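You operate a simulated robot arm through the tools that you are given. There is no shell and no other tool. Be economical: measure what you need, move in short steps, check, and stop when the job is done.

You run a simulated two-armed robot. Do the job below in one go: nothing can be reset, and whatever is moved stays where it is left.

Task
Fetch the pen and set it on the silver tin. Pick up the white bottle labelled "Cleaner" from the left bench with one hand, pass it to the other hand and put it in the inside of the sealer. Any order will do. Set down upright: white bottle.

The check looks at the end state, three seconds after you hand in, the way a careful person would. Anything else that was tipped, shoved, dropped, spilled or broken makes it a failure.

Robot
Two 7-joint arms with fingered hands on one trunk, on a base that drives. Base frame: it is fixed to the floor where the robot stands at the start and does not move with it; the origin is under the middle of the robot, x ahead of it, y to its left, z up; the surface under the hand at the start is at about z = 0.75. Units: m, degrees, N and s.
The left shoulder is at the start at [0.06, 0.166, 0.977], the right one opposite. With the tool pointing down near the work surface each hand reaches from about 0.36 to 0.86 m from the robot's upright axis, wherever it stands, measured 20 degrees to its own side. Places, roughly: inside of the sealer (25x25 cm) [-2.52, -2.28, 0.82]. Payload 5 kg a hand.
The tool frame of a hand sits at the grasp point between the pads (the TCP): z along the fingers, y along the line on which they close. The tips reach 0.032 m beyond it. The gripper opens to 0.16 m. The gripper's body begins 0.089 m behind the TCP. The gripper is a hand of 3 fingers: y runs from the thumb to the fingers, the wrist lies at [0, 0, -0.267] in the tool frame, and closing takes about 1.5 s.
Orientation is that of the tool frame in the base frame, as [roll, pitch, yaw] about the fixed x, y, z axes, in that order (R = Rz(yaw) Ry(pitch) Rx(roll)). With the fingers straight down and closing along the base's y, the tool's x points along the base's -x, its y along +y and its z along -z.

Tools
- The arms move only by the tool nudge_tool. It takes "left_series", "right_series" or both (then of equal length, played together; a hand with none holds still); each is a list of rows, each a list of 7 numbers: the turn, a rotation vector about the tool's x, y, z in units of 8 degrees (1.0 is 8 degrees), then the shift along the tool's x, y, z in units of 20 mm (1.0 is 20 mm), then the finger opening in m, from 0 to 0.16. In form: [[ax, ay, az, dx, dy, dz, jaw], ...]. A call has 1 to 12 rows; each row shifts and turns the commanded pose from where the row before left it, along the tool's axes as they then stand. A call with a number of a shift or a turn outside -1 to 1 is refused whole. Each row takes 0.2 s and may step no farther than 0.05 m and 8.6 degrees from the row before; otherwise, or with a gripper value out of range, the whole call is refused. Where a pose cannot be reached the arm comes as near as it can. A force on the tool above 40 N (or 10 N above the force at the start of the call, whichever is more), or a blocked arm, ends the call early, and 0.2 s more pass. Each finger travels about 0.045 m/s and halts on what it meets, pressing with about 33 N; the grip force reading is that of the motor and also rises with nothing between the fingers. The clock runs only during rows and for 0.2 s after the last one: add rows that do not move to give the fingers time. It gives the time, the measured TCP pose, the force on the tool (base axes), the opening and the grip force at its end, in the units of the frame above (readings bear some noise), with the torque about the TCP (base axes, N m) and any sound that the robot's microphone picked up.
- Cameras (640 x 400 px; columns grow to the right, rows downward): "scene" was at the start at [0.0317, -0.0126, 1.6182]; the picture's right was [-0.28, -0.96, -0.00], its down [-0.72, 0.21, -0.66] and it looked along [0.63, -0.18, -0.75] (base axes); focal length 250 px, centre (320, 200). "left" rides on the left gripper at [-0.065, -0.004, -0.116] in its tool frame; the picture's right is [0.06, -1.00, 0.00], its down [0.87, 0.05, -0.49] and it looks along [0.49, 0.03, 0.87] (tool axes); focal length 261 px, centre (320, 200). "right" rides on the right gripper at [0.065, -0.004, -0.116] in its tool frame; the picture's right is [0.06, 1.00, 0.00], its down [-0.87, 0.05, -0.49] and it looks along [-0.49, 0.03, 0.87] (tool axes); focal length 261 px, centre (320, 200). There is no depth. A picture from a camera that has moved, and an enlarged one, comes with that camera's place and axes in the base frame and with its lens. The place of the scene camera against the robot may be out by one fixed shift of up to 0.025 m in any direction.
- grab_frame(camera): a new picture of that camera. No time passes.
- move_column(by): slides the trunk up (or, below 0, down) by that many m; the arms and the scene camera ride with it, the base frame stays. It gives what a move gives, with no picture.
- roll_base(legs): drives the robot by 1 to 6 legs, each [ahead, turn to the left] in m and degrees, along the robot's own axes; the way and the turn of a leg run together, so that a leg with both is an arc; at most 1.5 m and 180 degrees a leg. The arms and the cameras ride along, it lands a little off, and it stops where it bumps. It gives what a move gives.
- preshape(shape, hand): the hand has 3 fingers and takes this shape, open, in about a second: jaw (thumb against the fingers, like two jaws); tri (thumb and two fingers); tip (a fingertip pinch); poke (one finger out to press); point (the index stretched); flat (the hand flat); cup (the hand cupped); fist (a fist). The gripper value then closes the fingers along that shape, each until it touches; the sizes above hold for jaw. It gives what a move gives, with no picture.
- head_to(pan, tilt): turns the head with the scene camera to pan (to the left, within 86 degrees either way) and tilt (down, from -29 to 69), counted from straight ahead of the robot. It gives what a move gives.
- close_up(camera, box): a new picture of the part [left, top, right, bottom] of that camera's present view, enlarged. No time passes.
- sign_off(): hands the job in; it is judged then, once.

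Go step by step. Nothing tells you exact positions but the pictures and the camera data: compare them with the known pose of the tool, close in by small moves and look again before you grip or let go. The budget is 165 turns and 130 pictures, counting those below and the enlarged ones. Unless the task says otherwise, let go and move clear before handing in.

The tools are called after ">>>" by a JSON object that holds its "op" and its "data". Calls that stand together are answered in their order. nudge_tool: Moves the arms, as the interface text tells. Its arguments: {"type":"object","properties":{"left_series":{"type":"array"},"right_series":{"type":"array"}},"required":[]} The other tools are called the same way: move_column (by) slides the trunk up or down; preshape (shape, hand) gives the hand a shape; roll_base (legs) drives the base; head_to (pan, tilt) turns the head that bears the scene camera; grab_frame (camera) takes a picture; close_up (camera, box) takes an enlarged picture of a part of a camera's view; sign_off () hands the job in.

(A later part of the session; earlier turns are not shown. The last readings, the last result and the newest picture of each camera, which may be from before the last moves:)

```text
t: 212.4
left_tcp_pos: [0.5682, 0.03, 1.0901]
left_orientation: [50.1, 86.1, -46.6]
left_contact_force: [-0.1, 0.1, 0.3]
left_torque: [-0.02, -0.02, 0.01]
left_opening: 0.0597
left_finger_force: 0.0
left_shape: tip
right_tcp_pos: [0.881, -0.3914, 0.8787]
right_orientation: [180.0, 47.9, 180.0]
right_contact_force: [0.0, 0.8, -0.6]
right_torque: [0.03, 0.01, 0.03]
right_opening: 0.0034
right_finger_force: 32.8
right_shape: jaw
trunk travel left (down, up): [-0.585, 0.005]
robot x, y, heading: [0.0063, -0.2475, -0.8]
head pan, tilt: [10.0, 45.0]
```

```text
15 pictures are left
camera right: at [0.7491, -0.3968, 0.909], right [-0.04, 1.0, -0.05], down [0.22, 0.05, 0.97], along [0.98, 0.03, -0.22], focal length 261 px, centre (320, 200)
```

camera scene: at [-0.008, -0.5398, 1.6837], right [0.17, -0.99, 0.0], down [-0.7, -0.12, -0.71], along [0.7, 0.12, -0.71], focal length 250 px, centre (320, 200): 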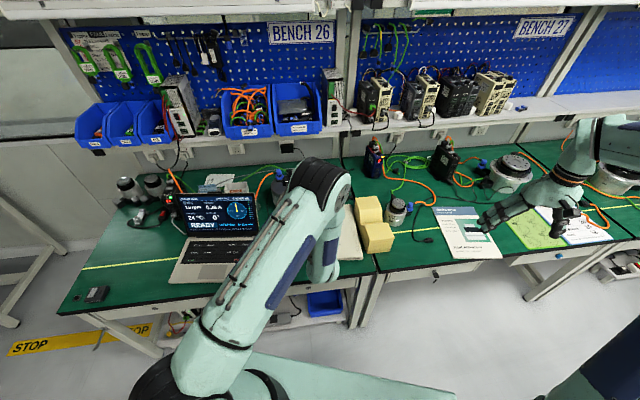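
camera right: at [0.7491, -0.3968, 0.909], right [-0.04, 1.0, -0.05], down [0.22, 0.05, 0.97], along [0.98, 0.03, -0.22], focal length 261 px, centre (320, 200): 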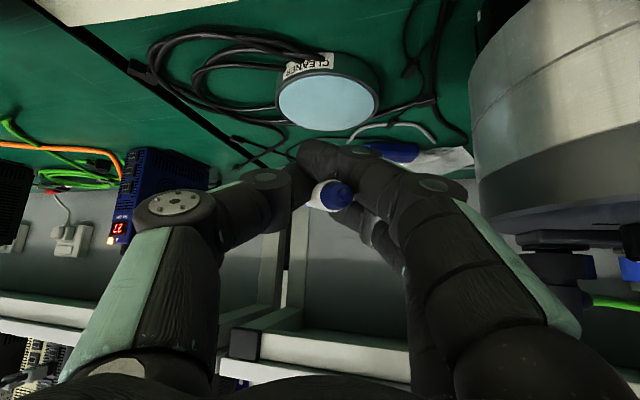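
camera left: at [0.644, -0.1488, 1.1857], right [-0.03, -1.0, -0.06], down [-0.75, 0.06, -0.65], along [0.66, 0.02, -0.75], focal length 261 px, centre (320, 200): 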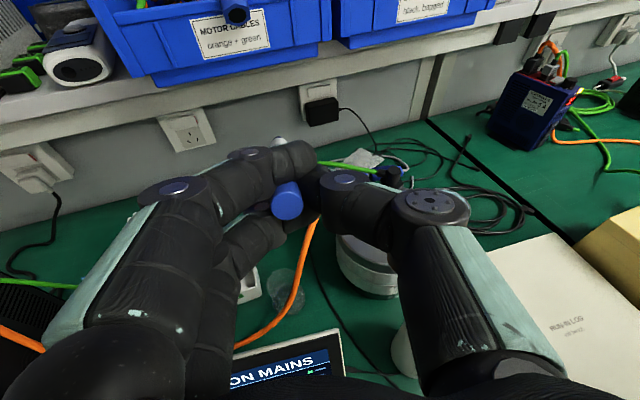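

The tin is right where expected, at about (0.96, -0.387). I go to just above it and then lower by force.

>>> {"op": "nudge_tool", "data": {"right_series": [[0, 0, 0, 0.13, 0, 0.77, 0], [0, 0, 0, 0.13, 0, 0.77, 0], [0, 0, 0, 0.13, 0, 0.77, 0], [0, 0, 0, 0.13, 0, 0.77, 0], [0, 0, 0, 0, 0, 0, 0]]}}

>>> {"op": "nudge_tool", "data": {"right_series": [[0, 0, 0, 0.15, 0, 0.133, 0], [0, 0, 0, 0.15, 0, 0.133, 0]]}}

>>> {"op": "nudge_tool", "data": {"right_series": [[0, 0, 0, 0.11, 0, 0.1, 0]]}}

>>> {"op": "nudge_tool", "data": {"right_series": [[0, 0, 0, 0.11, 0, 0.1, 0]]}}

```text
t: 213.7
left_tcp_pos: [0.5687, 0.0297, 1.0902]
left_orientation: [50.2, 86.0, -46.2]
left_contact_force: [0.5, 0.1, 0.2]
left_torque: [-0.02, 0.01, 0.0]
left_opening: 0.0597
left_finger_force: 0.0
left_shape: tip
right_tcp_pos: [0.9177, -0.3919, 0.8301]
right_orientation: [180.0, 48.0, 180.0]
right_contact_force: [-1.1, -1.3, 0.0]
right_torque: [0.0, 0.0, 0.03]
right_opening: 0.0035
right_finger_force: 32.9
right_shape: jaw
trunk travel left (down, up): [-0.585, 0.005]
robot x, y, heading: [0.0052, -0.2455, -0.9]
head pan, tilt: [10.0, 45.0]
```

```text
t: 214.2
left_tcp_pos: [0.5687, 0.0292, 1.0918]
left_orientation: [50.4, 86.1, -46.4]
left_contact_force: [0.3, 0.0, -0.3]
left_torque: [-0.05, -0.02, -0.03]
left_opening: 0.0593
left_finger_force: 0.0
left_shape: tip
right_tcp_pos: [0.9178, -0.3928, 0.8219]
right_orientation: [180.0, 48.1, 179.9]
right_contact_force: [-0.5, -0.7, -0.5]
right_torque: [-0.01, 0.02, -0.03]
right_opening: 0.0033
right_finger_force: 33.2
right_shape: jaw
trunk travel left (down, up): [-0.585, 0.005]
robot x, y, heading: [0.0058, -0.2492, -0.8]
head pan, tilt: [10.0, 45.0]
```

```text
t: 214.7
left_tcp_pos: [0.567, 0.0295, 1.0893]
left_orientation: [50.2, 86.0, -46.4]
left_contact_force: [-0.6, 0.2, -0.4]
left_torque: [-0.03, 0.0, 0.0]
left_opening: 0.0594
left_finger_force: 0.1
left_shape: tip
right_tcp_pos: [0.9189, -0.3924, 0.8198]
right_orientation: [-179.9, 48.1, 180.0]
right_contact_force: [-0.3, -0.7, 0.2]
right_torque: [0.01, 0.03, 0.0]
right_opening: 0.0033
right_finger_force: 32.7
right_shape: jaw
trunk travel left (down, up): [-0.585, 0.005]
robot x, y, heading: [0.0029, -0.2496, -0.8]
head pan, tilt: [10.0, 45.0]
```

```text
t: 215.1
left_tcp_pos: [0.5673, 0.0298, 1.0899]
left_orientation: [50.3, 86.0, -46.4]
left_contact_force: [-0.1, 0.7, -0.1]
left_torque: [-0.02, 0.02, -0.02]
left_opening: 0.0596
left_finger_force: 0.0
left_shape: tip
right_tcp_pos: [0.9181, -0.3934, 0.8167]
right_orientation: [-180.0, 48.0, -179.9]
right_contact_force: [0.0, -0.9, -0.4]
right_torque: [-0.01, -0.01, -0.02]
right_opening: 0.0036
right_finger_force: 33.4
right_shape: jaw
trunk travel left (down, up): [-0.585, 0.005]
robot x, y, heading: [0.0006, -0.2474, -0.8]
head pan, tilt: [10.0, 45.0]
```

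>>> {"op": "nudge_tool", "data": {"right_series": [[0, 0, 0, 0.11, 0, 0.1, 0]]}}

>>> {"op": "nudge_tool", "data": {"right_series": [[0, 0, 0, 0.11, 0, 0.1, 0]]}}

>>> {"op": "close_up", "data": {"camera": "scene", "box": [280, 150, 440, 250]}}

```text
t: 215.4
left_tcp_pos: [0.5678, 0.0307, 1.0898]
left_orientation: [50.3, 85.9, -46.3]
left_contact_force: [0.0, -0.2, -0.1]
left_torque: [0.02, -0.03, -0.02]
left_opening: 0.0596
left_finger_force: 0.0
left_shape: tip
right_tcp_pos: [0.9188, -0.3922, 0.8136]
right_orientation: [-179.9, 48.1, -180.0]
right_contact_force: [-0.3, 0.2, -0.3]
right_torque: [-0.01, 0.01, -0.01]
right_opening: 0.0034
right_finger_force: 32.9
right_shape: jaw
trunk travel left (down, up): [-0.585, 0.005]
robot x, y, heading: [0.0, -0.2509, -0.9]
head pan, tilt: [10.0, 45.0]
```

```text
t: 215.8
left_tcp_pos: [0.567, 0.0292, 1.0901]
left_orientation: [50.3, 86.1, -46.4]
left_contact_force: [0.9, -0.2, 0.3]
left_torque: [-0.01, 0.03, 0.01]
left_opening: 0.0597
left_finger_force: 0.1
left_shape: tip
right_tcp_pos: [0.9191, -0.3914, 0.8097]
right_orientation: [-179.9, 48.0, -180.0]
right_contact_force: [-0.5, 0.0, -1.1]
right_torque: [0.01, 0.03, -0.02]
right_opening: 0.0033
right_finger_force: 32.7
right_shape: jaw
trunk travel left (down, up): [-0.585, 0.005]
robot x, y, heading: [0.0024, -0.2503, -1.0]
head pan, tilt: [10.0, 45.0]
```

```text
4.00 times, centred on (360, 200) of scene
camera zoom: at [0.0405, -0.2247, 1.6837], right [0.16, -0.99, 0.0], down [-0.7, -0.11, -0.71], along [0.7, 0.11, -0.71], focal length 1000 px, centre (160, 200)
```

zoom: 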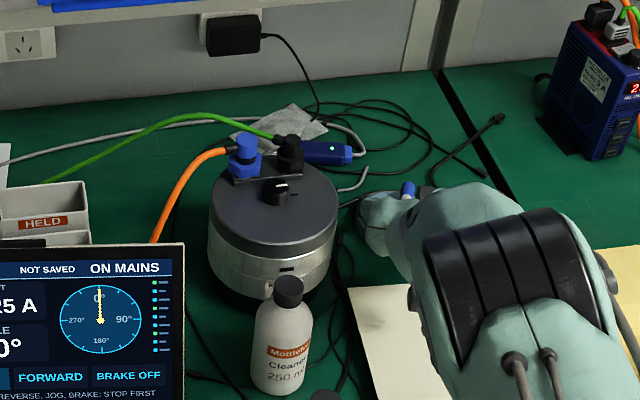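

>>> {"op": "nudge_tool", "data": {"right_series": [[0, 0, 0, 0.11, 0, 0.1, 0]]}}

>>> {"op": "nudge_tool", "data": {"right_series": [[0, 0, 0, 0.11, 0, 0.1, 0]]}}

>>> {"op": "nudge_tool", "data": {"right_series": [[0, 0, 0, 0.11, 0, 0.1, 0]]}}

```text
t: 216.2
left_tcp_pos: [0.5675, 0.0289, 1.0905]
left_orientation: [50.2, 86.0, -46.5]
left_contact_force: [0.3, -0.6, -0.3]
left_torque: [-0.03, -0.02, 0.01]
left_opening: 0.0597
left_finger_force: 0.1
left_shape: tip
right_tcp_pos: [0.9189, -0.3929, 0.8065]
right_orientation: [-180.0, 48.0, 179.9]
right_contact_force: [0.0, 0.0, 0.7]
right_torque: [-0.01, 0.0, -0.02]
right_opening: 0.0033
right_finger_force: 32.9
right_shape: jaw
trunk travel left (down, up): [-0.585, 0.005]
robot x, y, heading: [0.0012, -0.2493, -0.5]
head pan, tilt: [10.0, 45.0]
```

```text
t: 216.7
left_tcp_pos: [0.5675, 0.0299, 1.0903]
left_orientation: [50.6, 86.0, -46.1]
left_contact_force: [1.0, 0.2, 0.2]
left_torque: [0.01, 0.01, 0.0]
left_opening: 0.0595
left_finger_force: 0.0
left_shape: tip
right_tcp_pos: [0.9191, -0.3908, 0.807]
right_orientation: [-180.0, 48.1, 179.9]
right_contact_force: [-1.6, 0.9, 5.9]
right_torque: [-0.03, 0.0, 0.0]
right_opening: 0.0033
right_finger_force: 33.2
right_shape: jaw
trunk travel left (down, up): [-0.585, 0.005]
robot x, y, heading: [0.0079, -0.246, -0.8]
head pan, tilt: [10.0, 45.0]
```

```text
t: 217.1
left_tcp_pos: [0.5664, 0.0289, 1.0905]
left_orientation: [50.9, 85.8, -45.7]
left_contact_force: [-0.2, -0.9, -0.8]
left_torque: [-0.02, 0.0, -0.03]
left_opening: 0.0598
left_finger_force: 0.0
left_shape: tip
right_tcp_pos: [0.9202, -0.3915, 0.8042]
right_orientation: [-179.9, 48.3, -179.8]
right_contact_force: [-0.7, 2.1, 16.5]
right_torque: [-0.09, -0.1, 0.02]
right_opening: 0.0038
right_finger_force: 33.2
right_shape: jaw
trunk travel left (down, up): [-0.585, 0.005]
robot x, y, heading: [0.0053, -0.2468, -0.9]
head pan, tilt: [10.0, 45.0]
```

The fingertips touch the tin. I ease up 4 mm and open slowly so the pen slides down between the fingers.

>>> {"op": "nudge_tool", "data": {"right_series": [[0, 0, 0, -0.17, 0, -0.15, 0], [0, 0, 0, 0, 0, 0, 0.008], [0, 0, 0, 0, 0, 0, 0.014], [0, 0, 0, 0, 0, 0, 0.018], [0, 0, 0, 0, 0, 0, 0.024], [0, 0, 0, 0, 0, 0, 0.03], [0, 0, 0, 0, 0, 0, 0.03]]}}

>>> {"op": "close_up", "data": {"camera": "right", "box": [220, 40, 440, 240]}}

```text
t: 218.7
left_tcp_pos: [0.5677, 0.0292, 1.0904]
left_orientation: [50.3, 86.0, -46.3]
left_contact_force: [-0.9, -0.3, 0.4]
left_torque: [0.01, -0.03, -0.04]
left_opening: 0.0596
left_finger_force: 0.1
left_shape: tip
right_tcp_pos: [0.9197, -0.3928, 0.8065]
right_orientation: [179.9, 48.0, 180.0]
right_contact_force: [0.0, 0.9, -0.2]
right_torque: [0.01, -0.01, 0.0]
right_opening: 0.0296
right_finger_force: 0.0
right_shape: jaw
trunk travel left (down, up): [-0.585, 0.005]
robot x, y, heading: [0.0033, -0.2454, -0.9]
head pan, tilt: [10.0, 45.0]
```

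```text
2.00 times, centred on (330, 140) of right
camera zoom: at [0.7868, -0.3971, 0.8364], right [-0.04, 1.0, -0.05], down [0.22, 0.05, 0.97], along [0.98, 0.03, -0.22], focal length 521 px, centre (300, 320)
```

zoom: 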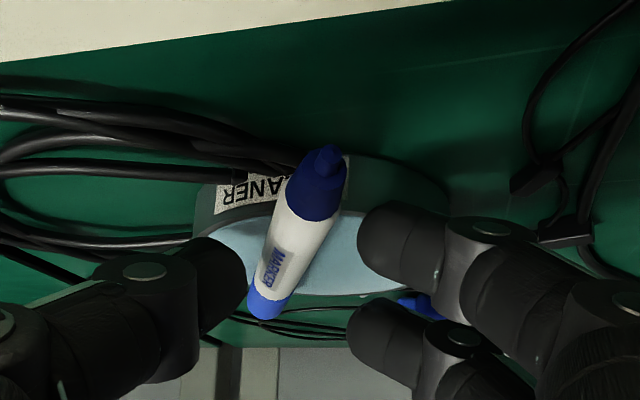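

The pen now lies on the tin between the opened fingers. I open wider and draw back along the tool axis.

>>> {"op": "nudge_tool", "data": {"right_series": [[0, 0, 0, 0, 0, 0, 0.045], [0, 0, 0, 0, 0, 0, 0.06], [0, 0, 0, 0, 0, -0.5, 0.06], [0, 0, 0, 0, 0, -1, 0.06], [0, 0, 0, 0, 0, -1, 0.06], [0, 0, 0, 0, 0, -1, 0.06], [0, 0, 0, 0, 0, -1, 0.06], [0, 0, 0, 0, 0, -1, 0.06], [0, 0, 0, 0, 0, -1, 0.06], [0, 0, 0, 0, 0, -1, 0.06], [0, 0, 0, 0, 0, -1, 0.06]]}}

>>> {"op": "grab_frame", "data": {"camera": "right"}}

```text
t: 221.1
left_tcp_pos: [0.5668, 0.029, 1.0901]
left_orientation: [50.5, 86.0, -46.2]
left_contact_force: [0.6, -0.2, 0.2]
left_torque: [0.0, 0.0, 0.01]
left_opening: 0.0597
left_finger_force: 0.0
left_shape: tip
right_tcp_pos: [0.7919, -0.3933, 0.9207]
right_orientation: [-179.9, 48.0, 179.8]
right_contact_force: [-0.4, 0.8, 0.2]
right_torque: [-0.02, -0.02, 0.01]
right_opening: 0.0596
right_finger_force: 0.0
right_shape: jaw
trunk travel left (down, up): [-0.585, 0.005]
robot x, y, heading: [-0.0001, -0.2464, -0.5]
head pan, tilt: [10.0, 45.0]
```

```text
12 pictures are left
camera right: at [0.6603, -0.3977, 0.9504], right [-0.04, 1.0, -0.05], down [0.22, 0.05, 0.97], along [0.98, 0.03, -0.22], focal length 261 px, centre (320, 200)
```

right: 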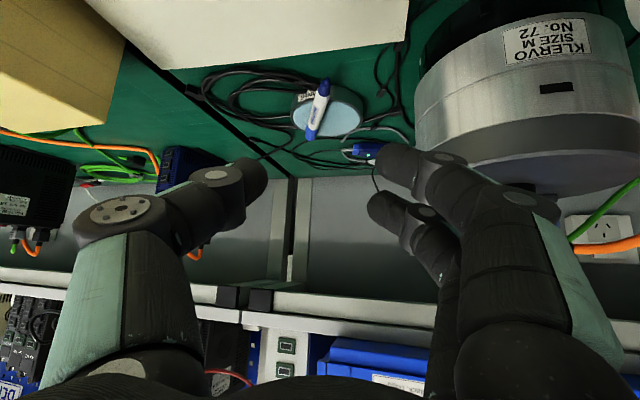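

The pen rests on the tin. Now the bottle: the right hand will take it by the cap from above, and the left will then take its body. I bring the right hand up over the bottle and look.

>>> {"op": "nudge_tool", "data": {"right_series": [[0, 0, 0, -0.37, 0.29, -0.95, 0.08], [0, 0, 0, -0.37, 0.29, -0.95, 0.08], [0, 0, 0, -0.37, 0.29, -0.95, 0.08], [0, 0, 0, -0.37, 0.29, -0.95, 0.08], [0, 0, 0, -0.37, 0.29, -0.95, 0.08], [0, 0, 0, -0.37, 0.29, -0.95, 0.08], [0, 0, 0, -0.37, 0.29, -0.95, 0.08], [0, 0, 0, -0.37, 0.29, -0.95, 0.08], [0, 0, 0, -0.37, 0.29, -0.95, 0.08], [0, 0, 0, -0.37, 0.29, -0.95, 0.08], [0, 0, 0, -0.37, 0.29, -0.95, 0.08]]}}

>>> {"op": "nudge_tool", "data": {"right_series": [[0, 1, 0, 0, 0, 0, 0.08], [0, 1, 0, 0, 0, 0, 0.08], [0, 1, 0, 0, 0, 0, 0.08], [0, 1, 0, 0, 0, 0, 0.08], [0, 1, 0, 0, 0, 0, 0.08]]}}

>>> {"op": "grab_frame", "data": {"camera": "right"}}

```text
t: 223.4
left_tcp_pos: [0.5662, 0.0301, 1.0906]
left_orientation: [50.5, 86.0, -46.1]
left_contact_force: [0.4, 1.3, 0.4]
left_torque: [-0.01, -0.02, 0.02]
left_opening: 0.0597
left_finger_force: 0.0
left_shape: tip
right_tcp_pos: [0.6906, -0.3286, 1.1212]
right_orientation: [-179.9, 48.1, 180.0]
right_contact_force: [0.0, -0.2, 0.2]
right_torque: [0.01, 0.01, -0.02]
right_opening: 0.0794
right_finger_force: 0.0
right_shape: jaw
trunk travel left (down, up): [-0.585, 0.005]
robot x, y, heading: [0.006, -0.2478, -0.7]
head pan, tilt: [10.0, 45.0]
```

```text
t: 224.7
left_tcp_pos: [0.5681, 0.0302, 1.0893]
left_orientation: [49.9, 85.9, -46.7]
left_contact_force: [0.0, -0.6, -0.8]
left_torque: [0.0, -0.01, 0.01]
left_opening: 0.0598
left_finger_force: 0.1
left_shape: tip
right_tcp_pos: [0.6921, -0.328, 1.1193]
right_orientation: [180.0, 7.9, 179.9]
right_contact_force: [0.6, -0.3, -0.1]
right_torque: [-0.02, -0.01, 0.03]
right_opening: 0.0794
right_finger_force: 0.1
right_shape: jaw
trunk travel left (down, up): [-0.585, 0.005]
robot x, y, heading: [0.0044, -0.2479, -0.6]
head pan, tilt: [10.0, 45.0]
```

```text
11 pictures are left
camera right: at [0.6098, -0.3339, 1.2267], right [-0.06, 1.0, -0.01], down [0.79, 0.05, 0.61], along [0.6, 0.03, -0.8], focal length 261 px, centre (320, 200)
```

right: 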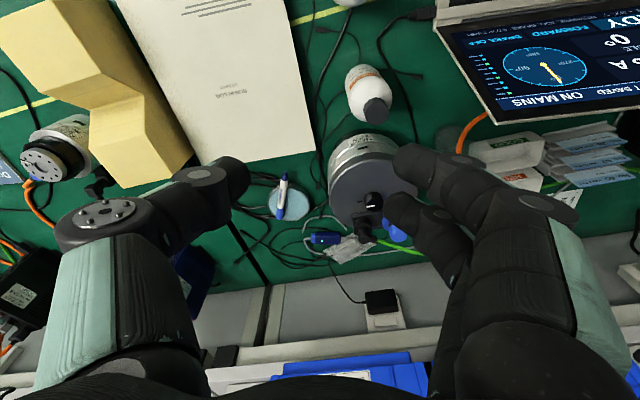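

The pen lies stably on the tin. The bottle's axis is at about (0.700, -0.267) with its cap top near z ≈ 0.93. I position the right hand vertically over the cap.

>>> {"op": "nudge_tool", "data": {"right_series": [[0, 1, 0, 0, 0, 0, 0.08], [0, 0, 0, -0.067, 0.51, 1, 0.08], [0, 0, 0, -0.067, 0.51, 1, 0.08], [0, 0, 0, -0.067, 0.51, 1, 0.08], [0, 0, 0, -0.067, 0.51, 1, 0.08], [0, 0, 0, -0.067, 0.51, 1, 0.08], [0, 0, 0, -0.067, 0.51, 1, 0.08]]}}

>>> {"op": "grab_frame", "data": {"camera": "right"}}

```text
t: 226.2
left_tcp_pos: [0.5687, 0.0294, 1.0892]
left_orientation: [49.9, 86.0, -46.6]
left_contact_force: [-0.1, 0.5, 0.5]
left_torque: [0.03, -0.01, 0.0]
left_opening: 0.0595
left_finger_force: 0.0
left_shape: tip
right_tcp_pos: [0.699, -0.2674, 0.9998]
right_orientation: [180.0, 0.0, -180.0]
right_contact_force: [0.2, -0.3, 0.0]
right_torque: [0.0, 0.01, 0.02]
right_opening: 0.0792
right_finger_force: 0.0
right_shape: jaw
trunk travel left (down, up): [-0.585, 0.005]
robot x, y, heading: [0.0058, -0.2506, -0.8]
head pan, tilt: [10.0, 45.0]
```

```text
10 pictures are left
camera right: at [0.6322, -0.2719, 1.1162], right [-0.06, 1.0, 0.0], down [0.87, 0.05, 0.49], along [0.49, 0.03, -0.87], focal length 261 px, centre (320, 200)
```

right: 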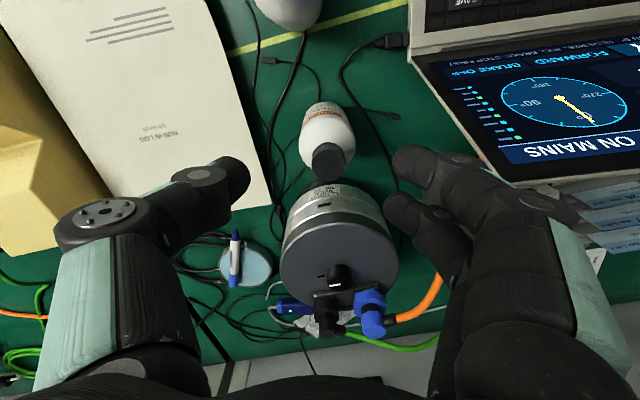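

Cap nearly centred; I correct 7 mm left and 4 mm forward, descend to z ≈ 0.915 and close.

>>> {"op": "nudge_tool", "data": {"right_series": [[0, 0, 0, -0.2, 0.35, 0, 0.08], [0, 0, 0, 0, 0, 0.85, 0.08], [0, 0, 0, 0, 0, 0.85, 0.08], [0, 0, 0, 0, 0, 0.85, 0.08], [0, 0, 0, 0, 0, 0.85, 0.08], [0, 0, 0, 0, 0, 0.8, 0.08], [0, 0, 0, 0, 0, 0, 0.06], [0, 0, 0, 0, 0, 0, 0.04], [0, 0, 0, 0, 0, 0, 0.02], [0, 0, 0, 0, 0, 0, 0.01], [0, 0, 0, 0, 0, 0, 0.01], [0, 0, 0, 0, 0, 0, 0.01]]}}

>>> {"op": "nudge_tool", "data": {"right_series": [[0, 0, 0, 0, 0, -0.5, 0.005], [0, 0, 0, 0, 0, -0.5, 0.005], [0, 0, 0, 0, 0, -0.5, 0.005]]}}

>>> {"op": "grab_frame", "data": {"camera": "right"}}

```text
t: 228.8
left_tcp_pos: [0.5679, 0.0298, 1.0895]
left_orientation: [50.1, 86.0, -46.6]
left_contact_force: [0.3, -0.6, 0.1]
left_torque: [-0.01, -0.01, 0.0]
left_opening: 0.0595
left_finger_force: 0.1
left_shape: tip
right_tcp_pos: [0.7021, -0.2598, 0.9145]
right_orientation: [-179.9, 0.0, 179.9]
right_contact_force: [0.3, 0.4, -1.9]
right_torque: [0.06, -0.01, 0.05]
right_opening: 0.0084
right_finger_force: 28.2
right_shape: jaw
trunk travel left (down, up): [-0.585, 0.005]
robot x, y, heading: [0.0055, -0.2482, -0.9]
head pan, tilt: [10.0, 45.0]
```

```text
t: 229.7
left_tcp_pos: [0.5672, 0.0286, 1.0908]
left_orientation: [50.2, 85.9, -46.4]
left_contact_force: [-0.5, -0.6, 0.0]
left_torque: [-0.01, 0.01, 0.0]
left_opening: 0.0595
left_finger_force: 0.1
left_shape: tip
right_tcp_pos: [0.7033, -0.2591, 0.9452]
right_orientation: [-180.0, 0.0, 180.0]
right_contact_force: [0.0, 0.1, -1.7]
right_torque: [0.03, 0.0, 0.02]
right_opening: 0.0076
right_finger_force: 33.3
right_shape: jaw
trunk travel left (down, up): [-0.585, 0.005]
robot x, y, heading: [0.0033, -0.2488, -1.0]
head pan, tilt: [10.0, 45.0]
```

```text
9 pictures are left
camera right: at [0.6357, -0.2646, 1.0627], right [-0.06, 1.0, 0.0], down [0.87, 0.05, 0.49], along [0.49, 0.03, -0.87], focal length 261 px, centre (320, 200)
```

right: 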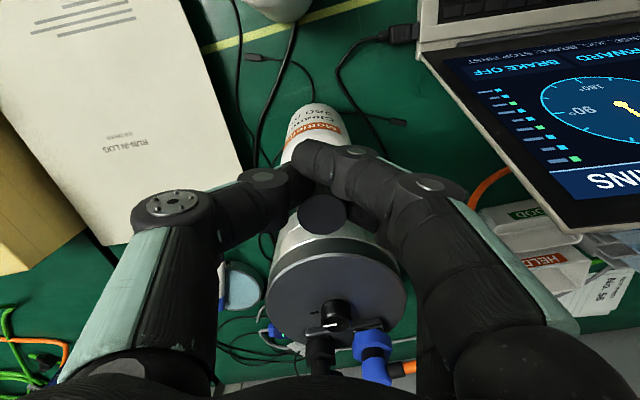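

The bottle is held by its cap. I lift it well clear, bring it back in front of me and turn the right wrist so the left hand gets free access.

>>> {"op": "nudge_tool", "data": {"right_series": [[0, 0, 0, 0, 0, -1, 0.005], [0, 0, 0, 0, 0, -1, 0.005], [0, 0, 0, 0, 0, -1, 0.005], [0, 0, 0, 0, 0, -1, 0.005], [0, 0, 0, 0, 0, -1, 0.005], [0, 0, 0, 0, 0, -1, 0.005], [0, 0, 0, 0, 0, -1, 0.005], [0, 0, 0, 0, 0, -1, 0.005], [0, 0, 0, 0, 0, -1, 0.005], [0, 0, 0, 0, 0, -1, 0.005], [0, 0, 0, 0, 0, -0.5, 0.005]]}}

>>> {"op": "nudge_tool", "data": {"right_series": [[0, 0, 0, 1, 0, 0, 0.005], [0, 0, 0, 1, 0, 0, 0.005], [0, 0, 0, 1, 0, 0, 0.005], [0, 0, 0, 1, 0, 0, 0.005], [0, 0, 0, 1, 0, 0, 0.005], [0, 0, 0, 1, 0, 0, 0.005], [0, 0, -1, 0, 0, 0, 0.005], [0, 0, -1, 0, 0, 0, 0.005], [0, 0, -1, 0, 0, 0, 0.005], [0, 0, -1, 0, 0, 0, 0.005], [0, 0, -1, 0, 0, 0, 0.005], [0, 0, -1, 0, 0, 0, 0.005]]}}

>>> {"op": "preshape", "data": {"hand": "left", "shape": "jaw"}}

>>> {"op": "nudge_tool", "data": {"left_series": [[0, 1, 0, 0, 0, 0, 0.12], [0, 1, 0, 0, 0, 0, 0.12], [0, 1, 0, 0, 0, 0, 0.12], [0, 1, 0, 0, 0, 0, 0.12], [0, 1, 0, 0, 0, 0, 0.12]]}}

```text
t: 232.1
left_tcp_pos: [0.5682, 0.0295, 1.0894]
left_orientation: [50.1, 86.1, -46.4]
left_contact_force: [0.5, 0.4, -0.3]
left_torque: [0.0, 0.0, 0.02]
left_opening: 0.0596
left_finger_force: 0.0
left_shape: tip
right_tcp_pos: [0.7038, -0.2604, 1.1553]
right_orientation: [180.0, 0.0, 180.0]
right_contact_force: [0.5, 0.5, -1.8]
right_torque: [0.0, 0.03, -0.02]
right_opening: 0.0076
right_finger_force: 33.2
right_shape: jaw
trunk travel left (down, up): [-0.585, 0.005]
robot x, y, heading: [-0.0001, -0.2475, -0.8]
head pan, tilt: [10.0, 45.0]
```

```text
t: 234.7
left_tcp_pos: [0.5674, 0.0285, 1.09]
left_orientation: [50.3, 86.0, -46.2]
left_contact_force: [-0.7, 0.3, 0.4]
left_torque: [-0.02, 0.02, 0.02]
left_opening: 0.0597
left_finger_force: 0.1
left_shape: tip
right_tcp_pos: [0.5836, -0.2604, 1.156]
right_orientation: [180.0, -0.2, -132.0]
right_contact_force: [-1.2, -0.7, -3.5]
right_torque: [0.01, 0.04, -0.01]
right_opening: 0.0077
right_finger_force: 33.4
right_shape: jaw
trunk travel left (down, up): [-0.585, 0.005]
robot x, y, heading: [0.0015, -0.2476, -0.8]
head pan, tilt: [10.0, 45.0]
```

```text
t: 235.6
left_tcp_pos: [0.5679, 0.0297, 1.0899]
left_orientation: [50.3, 86.0, -46.3]
left_contact_force: [0.5, -0.2, -0.3]
left_torque: [0.0, -0.01, -0.01]
left_opening: 0.1596
left_finger_force: 0.1
left_shape: jaw
right_tcp_pos: [0.5834, -0.2606, 1.1565]
right_orientation: [-180.0, 0.0, -132.1]
right_contact_force: [-0.3, 0.9, -2.8]
right_torque: [0.01, -0.03, -0.01]
right_opening: 0.0077
right_finger_force: 33.2
right_shape: jaw
trunk travel left (down, up): [-0.585, 0.005]
robot x, y, heading: [0.0054, -0.2494, -0.8]
head pan, tilt: [10.0, 45.0]
```

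```text
t: 236.8
left_tcp_pos: [0.5677, 0.0296, 1.0914]
left_orientation: [175.0, 52.3, 79.4]
left_contact_force: [0.2, -0.6, 0.6]
left_torque: [0.0, -0.02, 0.08]
left_opening: 0.1203
left_finger_force: 0.0
left_shape: jaw
right_tcp_pos: [0.5836, -0.2614, 1.1561]
right_orientation: [-180.0, 0.0, -132.1]
right_contact_force: [0.6, -0.6, -2.5]
right_torque: [-0.04, 0.0, -0.01]
right_opening: 0.0076
right_finger_force: 32.7
right_shape: jaw
trunk travel left (down, up): [-0.585, 0.005]
robot x, y, heading: [0.0022, -0.2466, -0.7]
head pan, tilt: [10.0, 45.0]
```

The bottle hangs upright in the right hand at (0.584, -0.261), base near z ≈ 0.99. I bring the left hand to a standoff beside it and look.

>>> {"op": "nudge_tool", "data": {"left_series": [[0, 0, 0, -0.856, 0.264, 0.633, 0.12], [0, 0, 0, -0.856, 0.264, 0.633, 0.12], [0, 0, 0, -0.856, 0.264, 0.633, 0.12], [0, 0, 0, -0.856, 0.264, 0.633, 0.12], [0, 0, 0, -0.856, 0.264, 0.633, 0.12], [0, 0, 0, -0.856, 0.264, 0.633, 0.12], [0, 0, 0, -0.856, 0.264, 0.633, 0.12], [0, 0, 0, -0.856, 0.264, 0.633, 0.12], [0, 0, 0, -0.856, 0.264, 0.633, 0.12]]}}

>>> {"op": "grab_frame", "data": {"camera": "left"}}

```text
t: 238.8
left_tcp_pos: [0.591, -0.1595, 1.1456]
left_orientation: [175.1, 52.4, 79.4]
left_contact_force: [-0.6, -0.6, -0.5]
left_torque: [-0.04, 0.02, -0.03]
left_opening: 0.1203
left_finger_force: 0.0
left_shape: jaw
right_tcp_pos: [0.5842, -0.261, 1.1545]
right_orientation: [179.9, 0.0, -132.0]
right_contact_force: [0.1, -0.6, -2.7]
right_torque: [-0.05, 0.02, 0.0]
right_opening: 0.0074
right_finger_force: 32.6
right_shape: jaw
trunk travel left (down, up): [-0.585, 0.005]
robot x, y, heading: [0.0021, -0.2497, -0.9]
head pan, tilt: [10.0, 45.0]
```

```text
8 pictures are left
camera left: at [0.5876, -0.1064, 1.2671], right [-0.98, 0.15, -0.1], down [0.18, 0.9, -0.39], along [0.03, -0.4, -0.92], focal length 261 px, centre (320, 200)
```

left: 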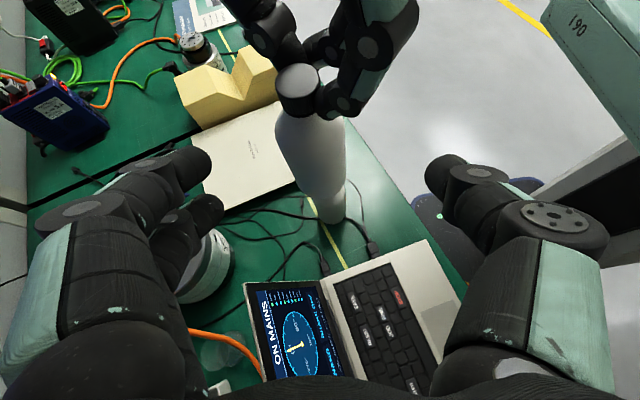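

The cap sits slightly off-axis in the right hand, with the bottle upright at about (0.592, -0.247) and its base near z ≈ 0.98. I move the left hand in around the lower body and close.

>>> {"op": "nudge_tool", "data": {"left_series": [[0, 0, 0, 0.67, 0.15, 0, 0.12], [0, 0, 0, 0.66, 0.15, 0, 0.12], [0, 0, 0, 0, 0, 1, 0.12], [0, 0, 0, 0, 0, 1, 0.12], [0, 0, 0, 0, 0, 1, 0.12], [0, 0, 0, 0, 0, 1, 0.12], [0, 0, 0, 0, 0, 1, 0.12], [0, 0, 0, 0, 0, 1, 0.12], [0, 0, 0, 0, 0, 0.4, 0.12]]}}

>>> {"op": "grab_frame", "data": {"camera": "left"}}

```text
t: 240.8
left_tcp_pos: [0.5923, -0.2458, 1.0484]
left_orientation: [174.9, 52.6, 79.4]
left_contact_force: [0.1, 0.1, 0.6]
left_torque: [0.01, 0.06, -0.01]
left_opening: 0.1204
left_finger_force: 0.1
left_shape: jaw
right_tcp_pos: [0.5834, -0.2598, 1.156]
right_orientation: [-180.0, 0.0, -132.1]
right_contact_force: [-0.2, -0.1, -2.1]
right_torque: [-0.01, 0.02, 0.02]
right_opening: 0.0075
right_finger_force: 33.1
right_shape: jaw
trunk travel left (down, up): [-0.585, 0.005]
robot x, y, heading: [0.0042, -0.246, -0.9]
head pan, tilt: [10.0, 45.0]
```

```text
7 pictures are left
camera left: at [0.5887, -0.1924, 1.1692], right [-0.98, 0.15, -0.1], down [0.18, 0.9, -0.39], along [0.03, -0.4, -0.92], focal length 261 px, centre (320, 200)
```

left: 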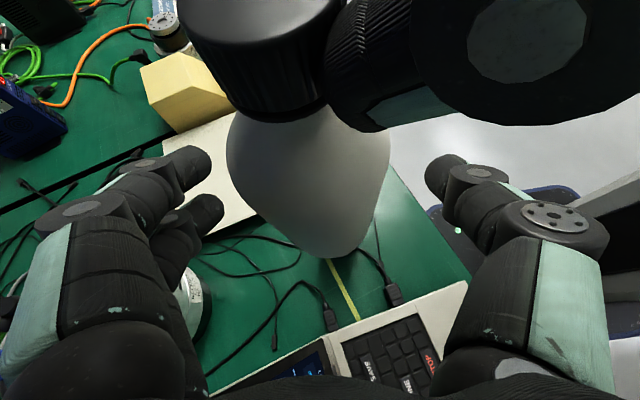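

The bottle body is centred between the left fingers. Closing the left hand on it.

>>> {"op": "nudge_tool", "data": {"left_series": [[0, 0, 0, 0, 0, 0, 0.1], [0, 0, 0, 0, 0, 0, 0.08], [0, 0, 0, 0, 0, 0, 0.06], [0, 0, 0, 0, 0, 0, 0.04], [0, 0, 0, 0, 0, 0, 0.03], [0, 0, 0, 0, 0, 0, 0.03], [0, 0, 0, 0, 0, 0, 0.03]]}}

```text
t: 242.3
left_tcp_pos: [0.5921, -0.2456, 1.0472]
left_orientation: [175.1, 52.4, 79.4]
left_contact_force: [1.0, -0.6, 0.9]
left_torque: [0.05, 0.02, 0.01]
left_opening: 0.0491
left_finger_force: 33.1
left_shape: jaw
right_tcp_pos: [0.5836, -0.2605, 1.156]
right_orientation: [-179.9, 0.0, -132.1]
right_contact_force: [0.0, 0.2, -1.4]
right_torque: [0.01, 0.02, 0.0]
right_opening: 0.0076
right_finger_force: 33.0
right_shape: jaw
trunk travel left (down, up): [-0.585, 0.005]
robot x, y, heading: [0.0041, -0.2465, -0.8]
head pan, tilt: [10.0, 45.0]
```

The left hand holds the body firmly. I release the right hand and raise it clear.

>>> {"op": "nudge_tool", "data": {"right_series": [[0, 0, 0, 0, 0, 0, 0.03], [0, 0, 0, 0, 0, 0, 0.05], [0, 0, 0, 0, 0, 0, 0.07], [0, 0, 0, 0, 0, 0, 0.08], [0, 0, 0, 0, 0, -0.5, 0.08], [0, 0, 0, 0, 0, -1, 0.08], [0, 0, 0, 0, 0, -1, 0.08], [0, 0, 0, 0, 0, -1, 0.08], [0, 0, 0, 0, 0, -1, 0.08]]}}

>>> {"op": "grab_frame", "data": {"camera": "left"}}

```text
t: 244.3
left_tcp_pos: [0.5926, -0.2463, 1.0474]
left_orientation: [175.0, 52.6, 79.4]
left_contact_force: [0.1, 0.7, 0.4]
left_torque: [-0.03, 0.01, -0.01]
left_opening: 0.0487
left_finger_force: 33.1
left_shape: jaw
right_tcp_pos: [0.5836, -0.2597, 1.2456]
right_orientation: [180.0, -0.1, -132.1]
right_contact_force: [-0.6, -0.2, 0.5]
right_torque: [-0.02, -0.01, 0.01]
right_opening: 0.0796
right_finger_force: 0.1
right_shape: jaw
trunk travel left (down, up): [-0.585, 0.005]
robot x, y, heading: [0.0021, -0.2443, -0.6]
head pan, tilt: [10.0, 45.0]
```

```text
6 pictures are left
camera left: at [0.5886, -0.1922, 1.1692], right [-0.98, 0.15, -0.1], down [0.18, 0.9, -0.39], along [0.03, -0.4, -0.92], focal length 261 px, centre (320, 200)
```

left: 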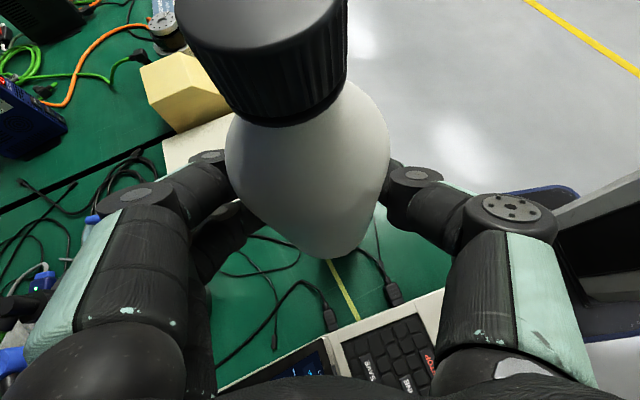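

The left hand now has the bottle alone. I clear the right hand to the side and turn the left wrist to point forward.

>>> {"op": "nudge_tool", "data": {"right_series": [[0, 0, 0, 1, -0.6, 0, 0.08], [0, 0, 0, 1, -0.6, 0, 0.08], [0, 0, 0, 1, -0.6, 0, 0.08], [0, 0, 0, 1, -0.6, 0, 0.08], [0, 0, 0, 1, -0.6, 0, 0.08], [0, 0, 0, 1, -0.6, 0, 0.08], [0, 0, 0, 1, -0.6, 0, 0.08], [0, 0, 0, 1, -0.6, 0, 0.08], [0, 0, 0, 1, -0.6, 0, 0.08], [0, 0, 0, 1, -0.6, 0, 0.08], [0, 0, 0, 1, -0.6, 0, 0.08]]}}

>>> {"op": "nudge_tool", "data": {"left_series": [[-0.791, 0.053, -0.609, 0, 0, 0, 0.03], [-0.791, 0.053, -0.609, 0, 0, 0, 0.03], [-0.791, 0.053, -0.609, 0, 0, 0, 0.03], [-0.791, 0.053, -0.609, 0, 0, 0, 0.03], [-0.791, 0.053, -0.609, 0, 0, 0, 0.03], [-0.791, 0.053, -0.609, 0, 0, 0, 0.03], [-0.791, 0.053, -0.609, 0, 0, 0, 0.03], [-0.791, 0.053, -0.609, 0, 0, 0, 0.03], [-0.791, 0.053, -0.609, 0, 0, 0, 0.03], [-0.791, 0.053, -0.609, 0, 0, 0, 0.03], [-0.791, 0.053, -0.609, 0, 0, 0, 0.03], [-0.6, 0.04, -0.46, 0, 0, 0, 0.03]]}}

>>> {"op": "roll_base", "data": {"legs": [[-0.45, 0], [0, -112], [1.08, 0], [1.08, 0], [0, -67.5]]}}

```text
t: 246.8
left_tcp_pos: [0.5917, -0.2455, 1.0484]
left_orientation: [175.1, 52.4, 79.3]
left_contact_force: [-0.1, 0.8, -0.3]
left_torque: [0.06, -0.01, -0.01]
left_opening: 0.0489
left_finger_force: 32.2
left_shape: jaw
right_tcp_pos: [0.5345, -0.5121, 1.2445]
right_orientation: [-180.0, 0.0, -132.1]
right_contact_force: [0.1, -0.1, 0.1]
right_torque: [0.03, -0.03, -0.02]
right_opening: 0.0795
right_finger_force: 0.1
right_shape: jaw
trunk travel left (down, up): [-0.585, 0.005]
robot x, y, heading: [0.0035, -0.2458, -0.7]
head pan, tilt: [10.0, 45.0]
```

```text
t: 249.3
left_tcp_pos: [0.5918, -0.2448, 1.0477]
left_orientation: [175.2, 52.5, 173.6]
left_contact_force: [0.3, -1.3, 0.4]
left_torque: [0.03, -0.01, 0.01]
left_opening: 0.049
left_finger_force: 33.5
left_shape: jaw
right_tcp_pos: [0.5341, -0.5124, 1.2443]
right_orientation: [-179.9, -0.1, -132.1]
right_contact_force: [-0.2, -0.5, 0.5]
right_torque: [0.02, 0.0, 0.02]
right_opening: 0.0796
right_finger_force: 0.0
right_shape: jaw
trunk travel left (down, up): [-0.585, 0.005]
robot x, y, heading: [0.0078, -0.252, -1.1]
head pan, tilt: [10.0, 45.0]
```

```text
t: 270.3
left_tcp_pos: [-1.8642, -2.2567, 1.0478]
left_orientation: [175.3, 52.4, -6.0]
left_contact_force: [-0.6, -0.1, 0.0]
left_torque: [0.01, -0.04, -0.04]
left_opening: 0.0488
left_finger_force: 32.5
left_shape: jaw
right_tcp_pos: [-1.8062, -1.9886, 1.2457]
right_orientation: [179.9, 0.0, 48.2]
right_contact_force: [0.3, -0.1, 0.5]
right_torque: [-0.01, -0.02, -0.03]
right_opening: 0.0793
right_finger_force: 0.1
right_shape: jaw
trunk travel left (down, up): [-0.585, 0.005]
robot x, y, heading: [-1.272, -2.2523, 179.8]
head pan, tilt: [10.0, 45.0]
```

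I face the dispatch table. Now I check the sealer with the head camera.

>>> {"op": "head_to", "data": {"pan": 0, "tilt": 34}}

>>> {"op": "close_up", "data": {"camera": "scene", "box": [220, 110, 460, 260]}}

```text
t: 271.0
left_tcp_pos: [-1.8634, -2.2561, 1.047]
left_orientation: [175.2, 52.4, -5.9]
left_contact_force: [0.7, 1.4, -0.5]
left_torque: [0.01, -0.02, -0.02]
left_opening: 0.0491
left_finger_force: 33.1
left_shape: jaw
right_tcp_pos: [-1.8061, -1.9898, 1.2448]
right_orientation: [-180.0, -0.1, 48.3]
right_contact_force: [0.7, 0.9, 0.2]
right_torque: [-0.01, -0.02, -0.02]
right_opening: 0.0795
right_finger_force: 0.2
right_shape: jaw
trunk travel left (down, up): [-0.585, 0.005]
robot x, y, heading: [-1.2718, -2.2537, 179.6]
head pan, tilt: [0.0, 34.0]
```

```text
2.67 times, centred on (340, 185) of scene
camera zoom: at [-1.3459, -2.2406, 1.7], right [0.01, 1.0, 0.0], down [0.56, 0.0, -0.83], along [-0.83, 0.01, -0.56], focal length 667 px, centre (267, 240)
```

zoom: 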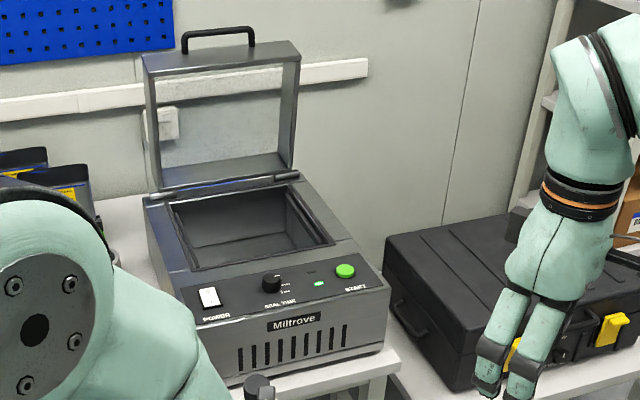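

The sealer chamber is clearly visible; its centre is about (-2.54, -2.268) with the rim at z ≈ 0.94, and the lid stands open behind. I raise the bottle a bit and drive up to the table.

>>> {"op": "nudge_tool", "data": {"left_series": [[0, 0, 0, -0.79, 0.05, -0.61, 0.03], [0, 0, 0, -0.79, 0.05, -0.61, 0.03], [0, 0, 0, -0.79, 0.05, -0.61, 0.03], [0, 0, 0, -0.79, 0.05, -0.61, 0.03], [0, 0, 0, -0.79, 0.05, -0.61, 0.03]]}}

>>> {"op": "roll_base", "data": {"legs": [[0.43, 0]]}}

```text
t: 272.2
left_tcp_pos: [-1.8638, -2.2569, 1.1486]
left_orientation: [175.3, 52.4, -5.9]
left_contact_force: [0.1, 1.2, -3.3]
left_torque: [-0.01, -0.02, -0.02]
left_opening: 0.0487
left_finger_force: 32.9
left_shape: jaw
right_tcp_pos: [-1.8051, -1.9903, 1.2459]
right_orientation: [-179.9, 0.0, 48.2]
right_contact_force: [0.4, -1.7, -0.6]
right_torque: [0.05, 0.02, 0.04]
right_opening: 0.0793
right_finger_force: 0.1
right_shape: jaw
trunk travel left (down, up): [-0.585, 0.005]
robot x, y, heading: [-1.2717, -2.2517, 179.8]
head pan, tilt: [0.0, 34.0]
```

```text
t: 274.8
left_tcp_pos: [-2.2902, -2.251, 1.1475]
left_orientation: [175.3, 52.4, -6.1]
left_contact_force: [-0.1, 0.6, -2.3]
left_torque: [-0.03, 0.01, 0.0]
left_opening: 0.0487
left_finger_force: 32.9
left_shape: jaw
right_tcp_pos: [-2.2344, -1.9853, 1.2452]
right_orientation: [179.9, -0.1, 48.1]
right_contact_force: [-0.9, -0.2, -0.4]
right_torque: [-0.01, -0.01, 0.01]
right_opening: 0.0795
right_finger_force: 0.1
right_shape: jaw
trunk travel left (down, up): [-0.585, 0.005]
robot x, y, heading: [-1.7023, -2.2477, 179.3]
head pan, tilt: [0.0, 34.0]
```

>>> {"op": "nudge_tool", "data": {"left_series": [[0, 0, 0, -0.58, 0.12, 0.97, 0.03], [0, 0, 0, -0.58, 0.12, 0.97, 0.03], [0, 0, 0, -0.58, 0.12, 0.97, 0.03], [0, 0, 0, -0.58, 0.12, 0.97, 0.03], [0, 0, 0, -0.58, 0.12, 0.97, 0.03], [0, 0, 0, -0.58, 0.12, 0.97, 0.03], [0, 0, 0, -0.58, 0.12, 0.97, 0.03], [0, 0, 0, -0.58, 0.12, 0.97, 0.03], [0, 0, 0, -0.58, 0.12, 0.97, 0.03], [0, 0, 0, -0.58, 0.12, 0.97, 0.03], [0, 0, 0, -0.58, 0.12, 0.97, 0.03]]}}

>>> {"op": "head_to", "data": {"pan": 0, "tilt": 42}}

>>> {"op": "grab_frame", "data": {"camera": "scene"}}

```text
t: 277.2
left_tcp_pos: [-2.5385, -2.2687, 1.1183]
left_orientation: [175.3, 52.4, -6.2]
left_contact_force: [0.7, 0.0, -1.6]
left_torque: [0.0, -0.01, 0.0]
left_opening: 0.0487
left_finger_force: 32.7
left_shape: jaw
right_tcp_pos: [-2.2339, -1.985, 1.2444]
right_orientation: [179.9, -0.2, 48.2]
right_contact_force: [-0.1, -0.5, -0.3]
right_torque: [0.05, -0.04, 0.0]
right_opening: 0.0795
right_finger_force: 0.1
right_shape: jaw
trunk travel left (down, up): [-0.585, 0.005]
robot x, y, heading: [-1.6998, -2.2456, 179.4]
head pan, tilt: [0.0, 34.0]
```

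```text
t: 277.9
left_tcp_pos: [-2.5373, -2.2696, 1.1192]
left_orientation: [175.2, 52.4, -6.1]
left_contact_force: [-0.8, -0.9, -3.0]
left_torque: [-0.01, 0.02, -0.02]
left_opening: 0.0489
left_finger_force: 32.6
left_shape: jaw
right_tcp_pos: [-2.2335, -1.9845, 1.2445]
right_orientation: [-179.9, 0.0, 48.2]
right_contact_force: [-0.3, -0.1, 1.1]
right_torque: [-0.01, 0.0, 0.02]
right_opening: 0.0795
right_finger_force: 0.0
right_shape: jaw
trunk travel left (down, up): [-0.585, 0.005]
robot x, y, heading: [-1.6993, -2.245, 179.5]
head pan, tilt: [0.0, 42.0]
```

```text
4 pictures are left
camera scene: at [-1.7687, -2.2367, 1.6881], right [0.01, 1.0, 0.0], down [0.67, -0.01, -0.74], along [-0.74, 0.01, -0.67], focal length 250 px, centre (320, 200)
```

scene: 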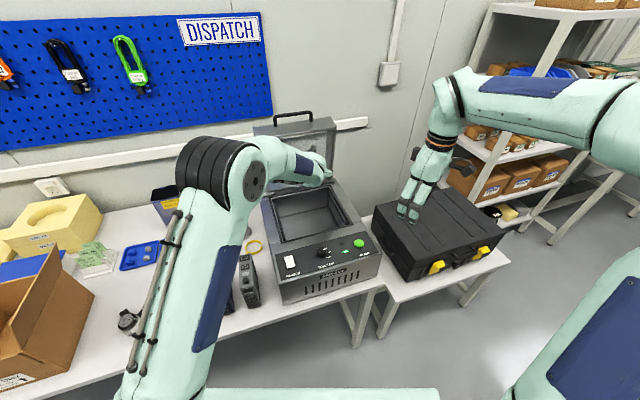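

The bottle is over the chamber. I move 2.5 cm further in and lower it toward the chamber floor.

>>> {"op": "nudge_tool", "data": {"left_series": [[0, 0, 0, 0.8, -0.05, 0.875, 0.03], [0, 0, 0, 0.8, -0.05, 0.875, 0.03], [0, 0, 0, 0.8, -0.05, 0.875, 0.03], [0, 0, 0, 0.8, -0.05, 0.875, 0.03], [0, 0, 0, 0.8, -0.05, 0.875, 0.03], [0, 0, 0, 0.8, -0.05, 0.875, 0.03], [0, 0, 0, 0.77, -0.05, 0.594, 0.03], [0, 0, 0, 0.77, -0.05, 0.594, 0.03], [0, 0, 0, 0.38, -0.03, 0.3, 0.03]]}}

>>> {"op": "close_up", "data": {"camera": "scene", "box": [240, 130, 400, 280]}}

```text
t: 279.9
left_tcp_pos: [-2.564, -2.2682, 0.9317]
left_orientation: [175.2, 52.4, -6.1]
left_contact_force: [0.0, -0.6, -3.0]
left_torque: [0.02, -0.06, 0.03]
left_opening: 0.0489
left_finger_force: 33.2
left_shape: jaw
right_tcp_pos: [-2.2328, -1.9844, 1.2457]
right_orientation: [-180.0, 0.0, 48.1]
right_contact_force: [0.2, -0.6, -0.1]
right_torque: [0.0, 0.0, 0.01]
right_opening: 0.0794
right_finger_force: 0.0
right_shape: jaw
trunk travel left (down, up): [-0.585, 0.005]
robot x, y, heading: [-1.7046, -2.2463, 179.4]
head pan, tilt: [0.0, 42.0]
```

```text
2.67 times, centred on (320, 205) of scene
camera zoom: at [-1.7688, -2.2367, 1.688], right [0.01, 1.0, 0.0], down [0.67, -0.01, -0.74], along [-0.74, 0.01, -0.67], focal length 667 px, centre (320, 187)
```

zoom: 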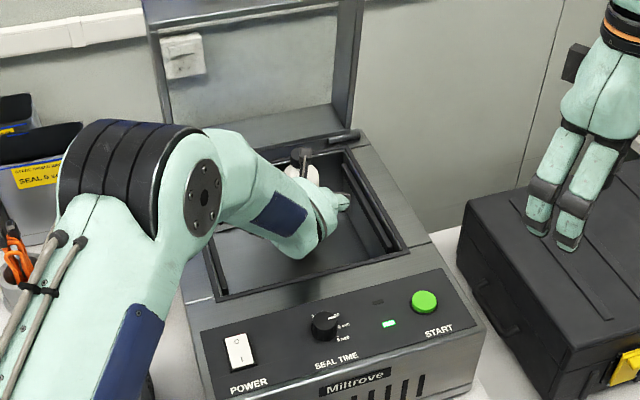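

The bottle is inside the chamber outline and upright. I lower it the remaining few centimetres in small steps.

>>> {"op": "nudge_tool", "data": {"left_series": [[0, 0, 0, 0.4, -0.03, 0.3, 0.03], [0, 0, 0, 0.4, -0.03, 0.3, 0.03], [0, 0, 0, 0.2, -0.01, 0.15, 0.03]]}}

>>> {"op": "nudge_tool", "data": {"left_series": [[0, 0, 0, 0.2, -0.01, 0.15, 0.03]]}}

>>> {"op": "nudge_tool", "data": {"left_series": [[0, 0, 0, 0.2, -0.01, 0.15, 0.03]]}}

>>> {"op": "nudge_tool", "data": {"left_series": [[0, 0, 0, 0.12, -0.01, 0.09, 0.03]]}}

```text
t: 280.7
left_tcp_pos: [-2.5627, -2.2692, 0.9062]
left_orientation: [175.2, 52.5, -6.3]
left_contact_force: [-0.1, 0.1, -2.6]
left_torque: [-0.01, -0.01, 0.0]
left_opening: 0.0487
left_finger_force: 32.8
left_shape: jaw
right_tcp_pos: [-2.2333, -1.9846, 1.2459]
right_orientation: [180.0, 0.0, 48.0]
right_contact_force: [-1.7, -0.4, -0.4]
right_torque: [-0.02, 0.03, -0.02]
right_opening: 0.0793
right_finger_force: 0.1
right_shape: jaw
trunk travel left (down, up): [-0.585, 0.005]
robot x, y, heading: [-1.7031, -2.2465, 179.2]
head pan, tilt: [0.0, 42.0]
```

```text
t: 281.1
left_tcp_pos: [-2.5635, -2.2685, 0.9008]
left_orientation: [175.3, 52.3, -6.2]
left_contact_force: [1.2, 0.6, -1.8]
left_torque: [0.0, 0.01, 0.03]
left_opening: 0.0488
left_finger_force: 33.0
left_shape: jaw
right_tcp_pos: [-2.2329, -1.9846, 1.2441]
right_orientation: [179.9, 0.0, 48.1]
right_contact_force: [0.5, -0.2, 0.2]
right_torque: [0.0, -0.05, 0.03]
right_opening: 0.0792
right_finger_force: 0.0
right_shape: jaw
trunk travel left (down, up): [-0.585, 0.005]
robot x, y, heading: [-1.7013, -2.2444, 179.2]
head pan, tilt: [0.0, 42.0]
```

```text
t: 281.5
left_tcp_pos: [-2.5628, -2.2676, 0.895]
left_orientation: [175.4, 52.3, -6.0]
left_contact_force: [-0.3, -0.2, -2.8]
left_torque: [-0.01, -0.02, 0.0]
left_opening: 0.0489
left_finger_force: 32.6
left_shape: jaw
right_tcp_pos: [-2.2333, -1.984, 1.2447]
right_orientation: [-180.0, 0.0, 48.1]
right_contact_force: [-0.2, 0.3, 0.7]
right_torque: [0.0, -0.01, 0.01]
right_opening: 0.0795
right_finger_force: 0.0
right_shape: jaw
trunk travel left (down, up): [-0.585, 0.005]
robot x, y, heading: [-1.7037, -2.2434, 179.6]
head pan, tilt: [0.0, 42.0]
```

```text
t: 281.9
left_tcp_pos: [-2.5628, -2.2696, 0.8932]
left_orientation: [175.5, 52.3, -6.1]
left_contact_force: [0.5, -0.8, -2.7]
left_torque: [0.01, 0.01, 0.02]
left_opening: 0.0486
left_finger_force: 33.3
left_shape: jaw
right_tcp_pos: [-2.2339, -1.9842, 1.2447]
right_orientation: [180.0, -0.1, 48.1]
right_contact_force: [-0.7, 0.1, -0.7]
right_torque: [0.01, 0.0, -0.01]
right_opening: 0.0796
right_finger_force: 0.2
right_shape: jaw
trunk travel left (down, up): [-0.585, 0.005]
robot x, y, heading: [-1.7011, -2.248, 179.4]
head pan, tilt: [0.0, 42.0]
```

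>>> {"op": "nudge_tool", "data": {"left_series": [[0, 0, 0, 0.16, -0.01, 0.12, 0.03]]}}

>>> {"op": "nudge_tool", "data": {"left_series": [[0, 0, 0, 0.12, -0.01, 0.09, 0.03]]}}

>>> {"op": "nudge_tool", "data": {"left_series": [[0, 0, 0, 0.12, -0.01, 0.09, 0.03]]}}

```text
t: 282.3
left_tcp_pos: [-2.5638, -2.2677, 0.8885]
left_orientation: [175.3, 52.3, -6.1]
left_contact_force: [-1.1, 0.8, -3.4]
left_torque: [-0.01, -0.04, 0.01]
left_opening: 0.0485
left_finger_force: 32.9
left_shape: jaw
right_tcp_pos: [-2.2335, -1.9837, 1.245]
right_orientation: [180.0, 0.0, 48.1]
right_contact_force: [-0.1, 0.4, 0.0]
right_torque: [0.01, -0.01, -0.01]
right_opening: 0.0791
right_finger_force: 0.1
right_shape: jaw
trunk travel left (down, up): [-0.585, 0.005]
robot x, y, heading: [-1.7023, -2.246, 179.4]
head pan, tilt: [0.0, 42.0]
```

```text
t: 282.7
left_tcp_pos: [-2.5631, -2.269, 0.8857]
left_orientation: [175.3, 52.3, -6.2]
left_contact_force: [-0.6, -0.4, -3.4]
left_torque: [-0.01, -0.01, -0.03]
left_opening: 0.0488
left_finger_force: 33.2
left_shape: jaw
right_tcp_pos: [-2.2341, -1.9851, 1.2455]
right_orientation: [179.9, 0.0, 48.1]
right_contact_force: [-0.1, 0.3, 0.5]
right_torque: [-0.01, -0.04, 0.02]
right_opening: 0.0796
right_finger_force: 0.1
right_shape: jaw
trunk travel left (down, up): [-0.585, 0.005]
robot x, y, heading: [-1.7011, -2.246, 179.4]
head pan, tilt: [0.0, 42.0]
```

```text
t: 283.1
left_tcp_pos: [-2.5624, -2.2689, 0.8813]
left_orientation: [175.2, 52.3, -6.2]
left_contact_force: [-0.5, -0.4, -3.5]
left_torque: [-0.04, -0.04, -0.03]
left_opening: 0.0487
left_finger_force: 33.1
left_shape: jaw
right_tcp_pos: [-2.2324, -1.983, 1.2446]
right_orientation: [179.9, 0.0, 48.1]
right_contact_force: [0.4, 0.5, 0.3]
right_torque: [0.0, -0.01, 0.01]
right_opening: 0.0792
right_finger_force: 0.1
right_shape: jaw
trunk travel left (down, up): [-0.585, 0.005]
robot x, y, heading: [-1.7031, -2.2475, 179.1]
head pan, tilt: [0.0, 42.0]
```

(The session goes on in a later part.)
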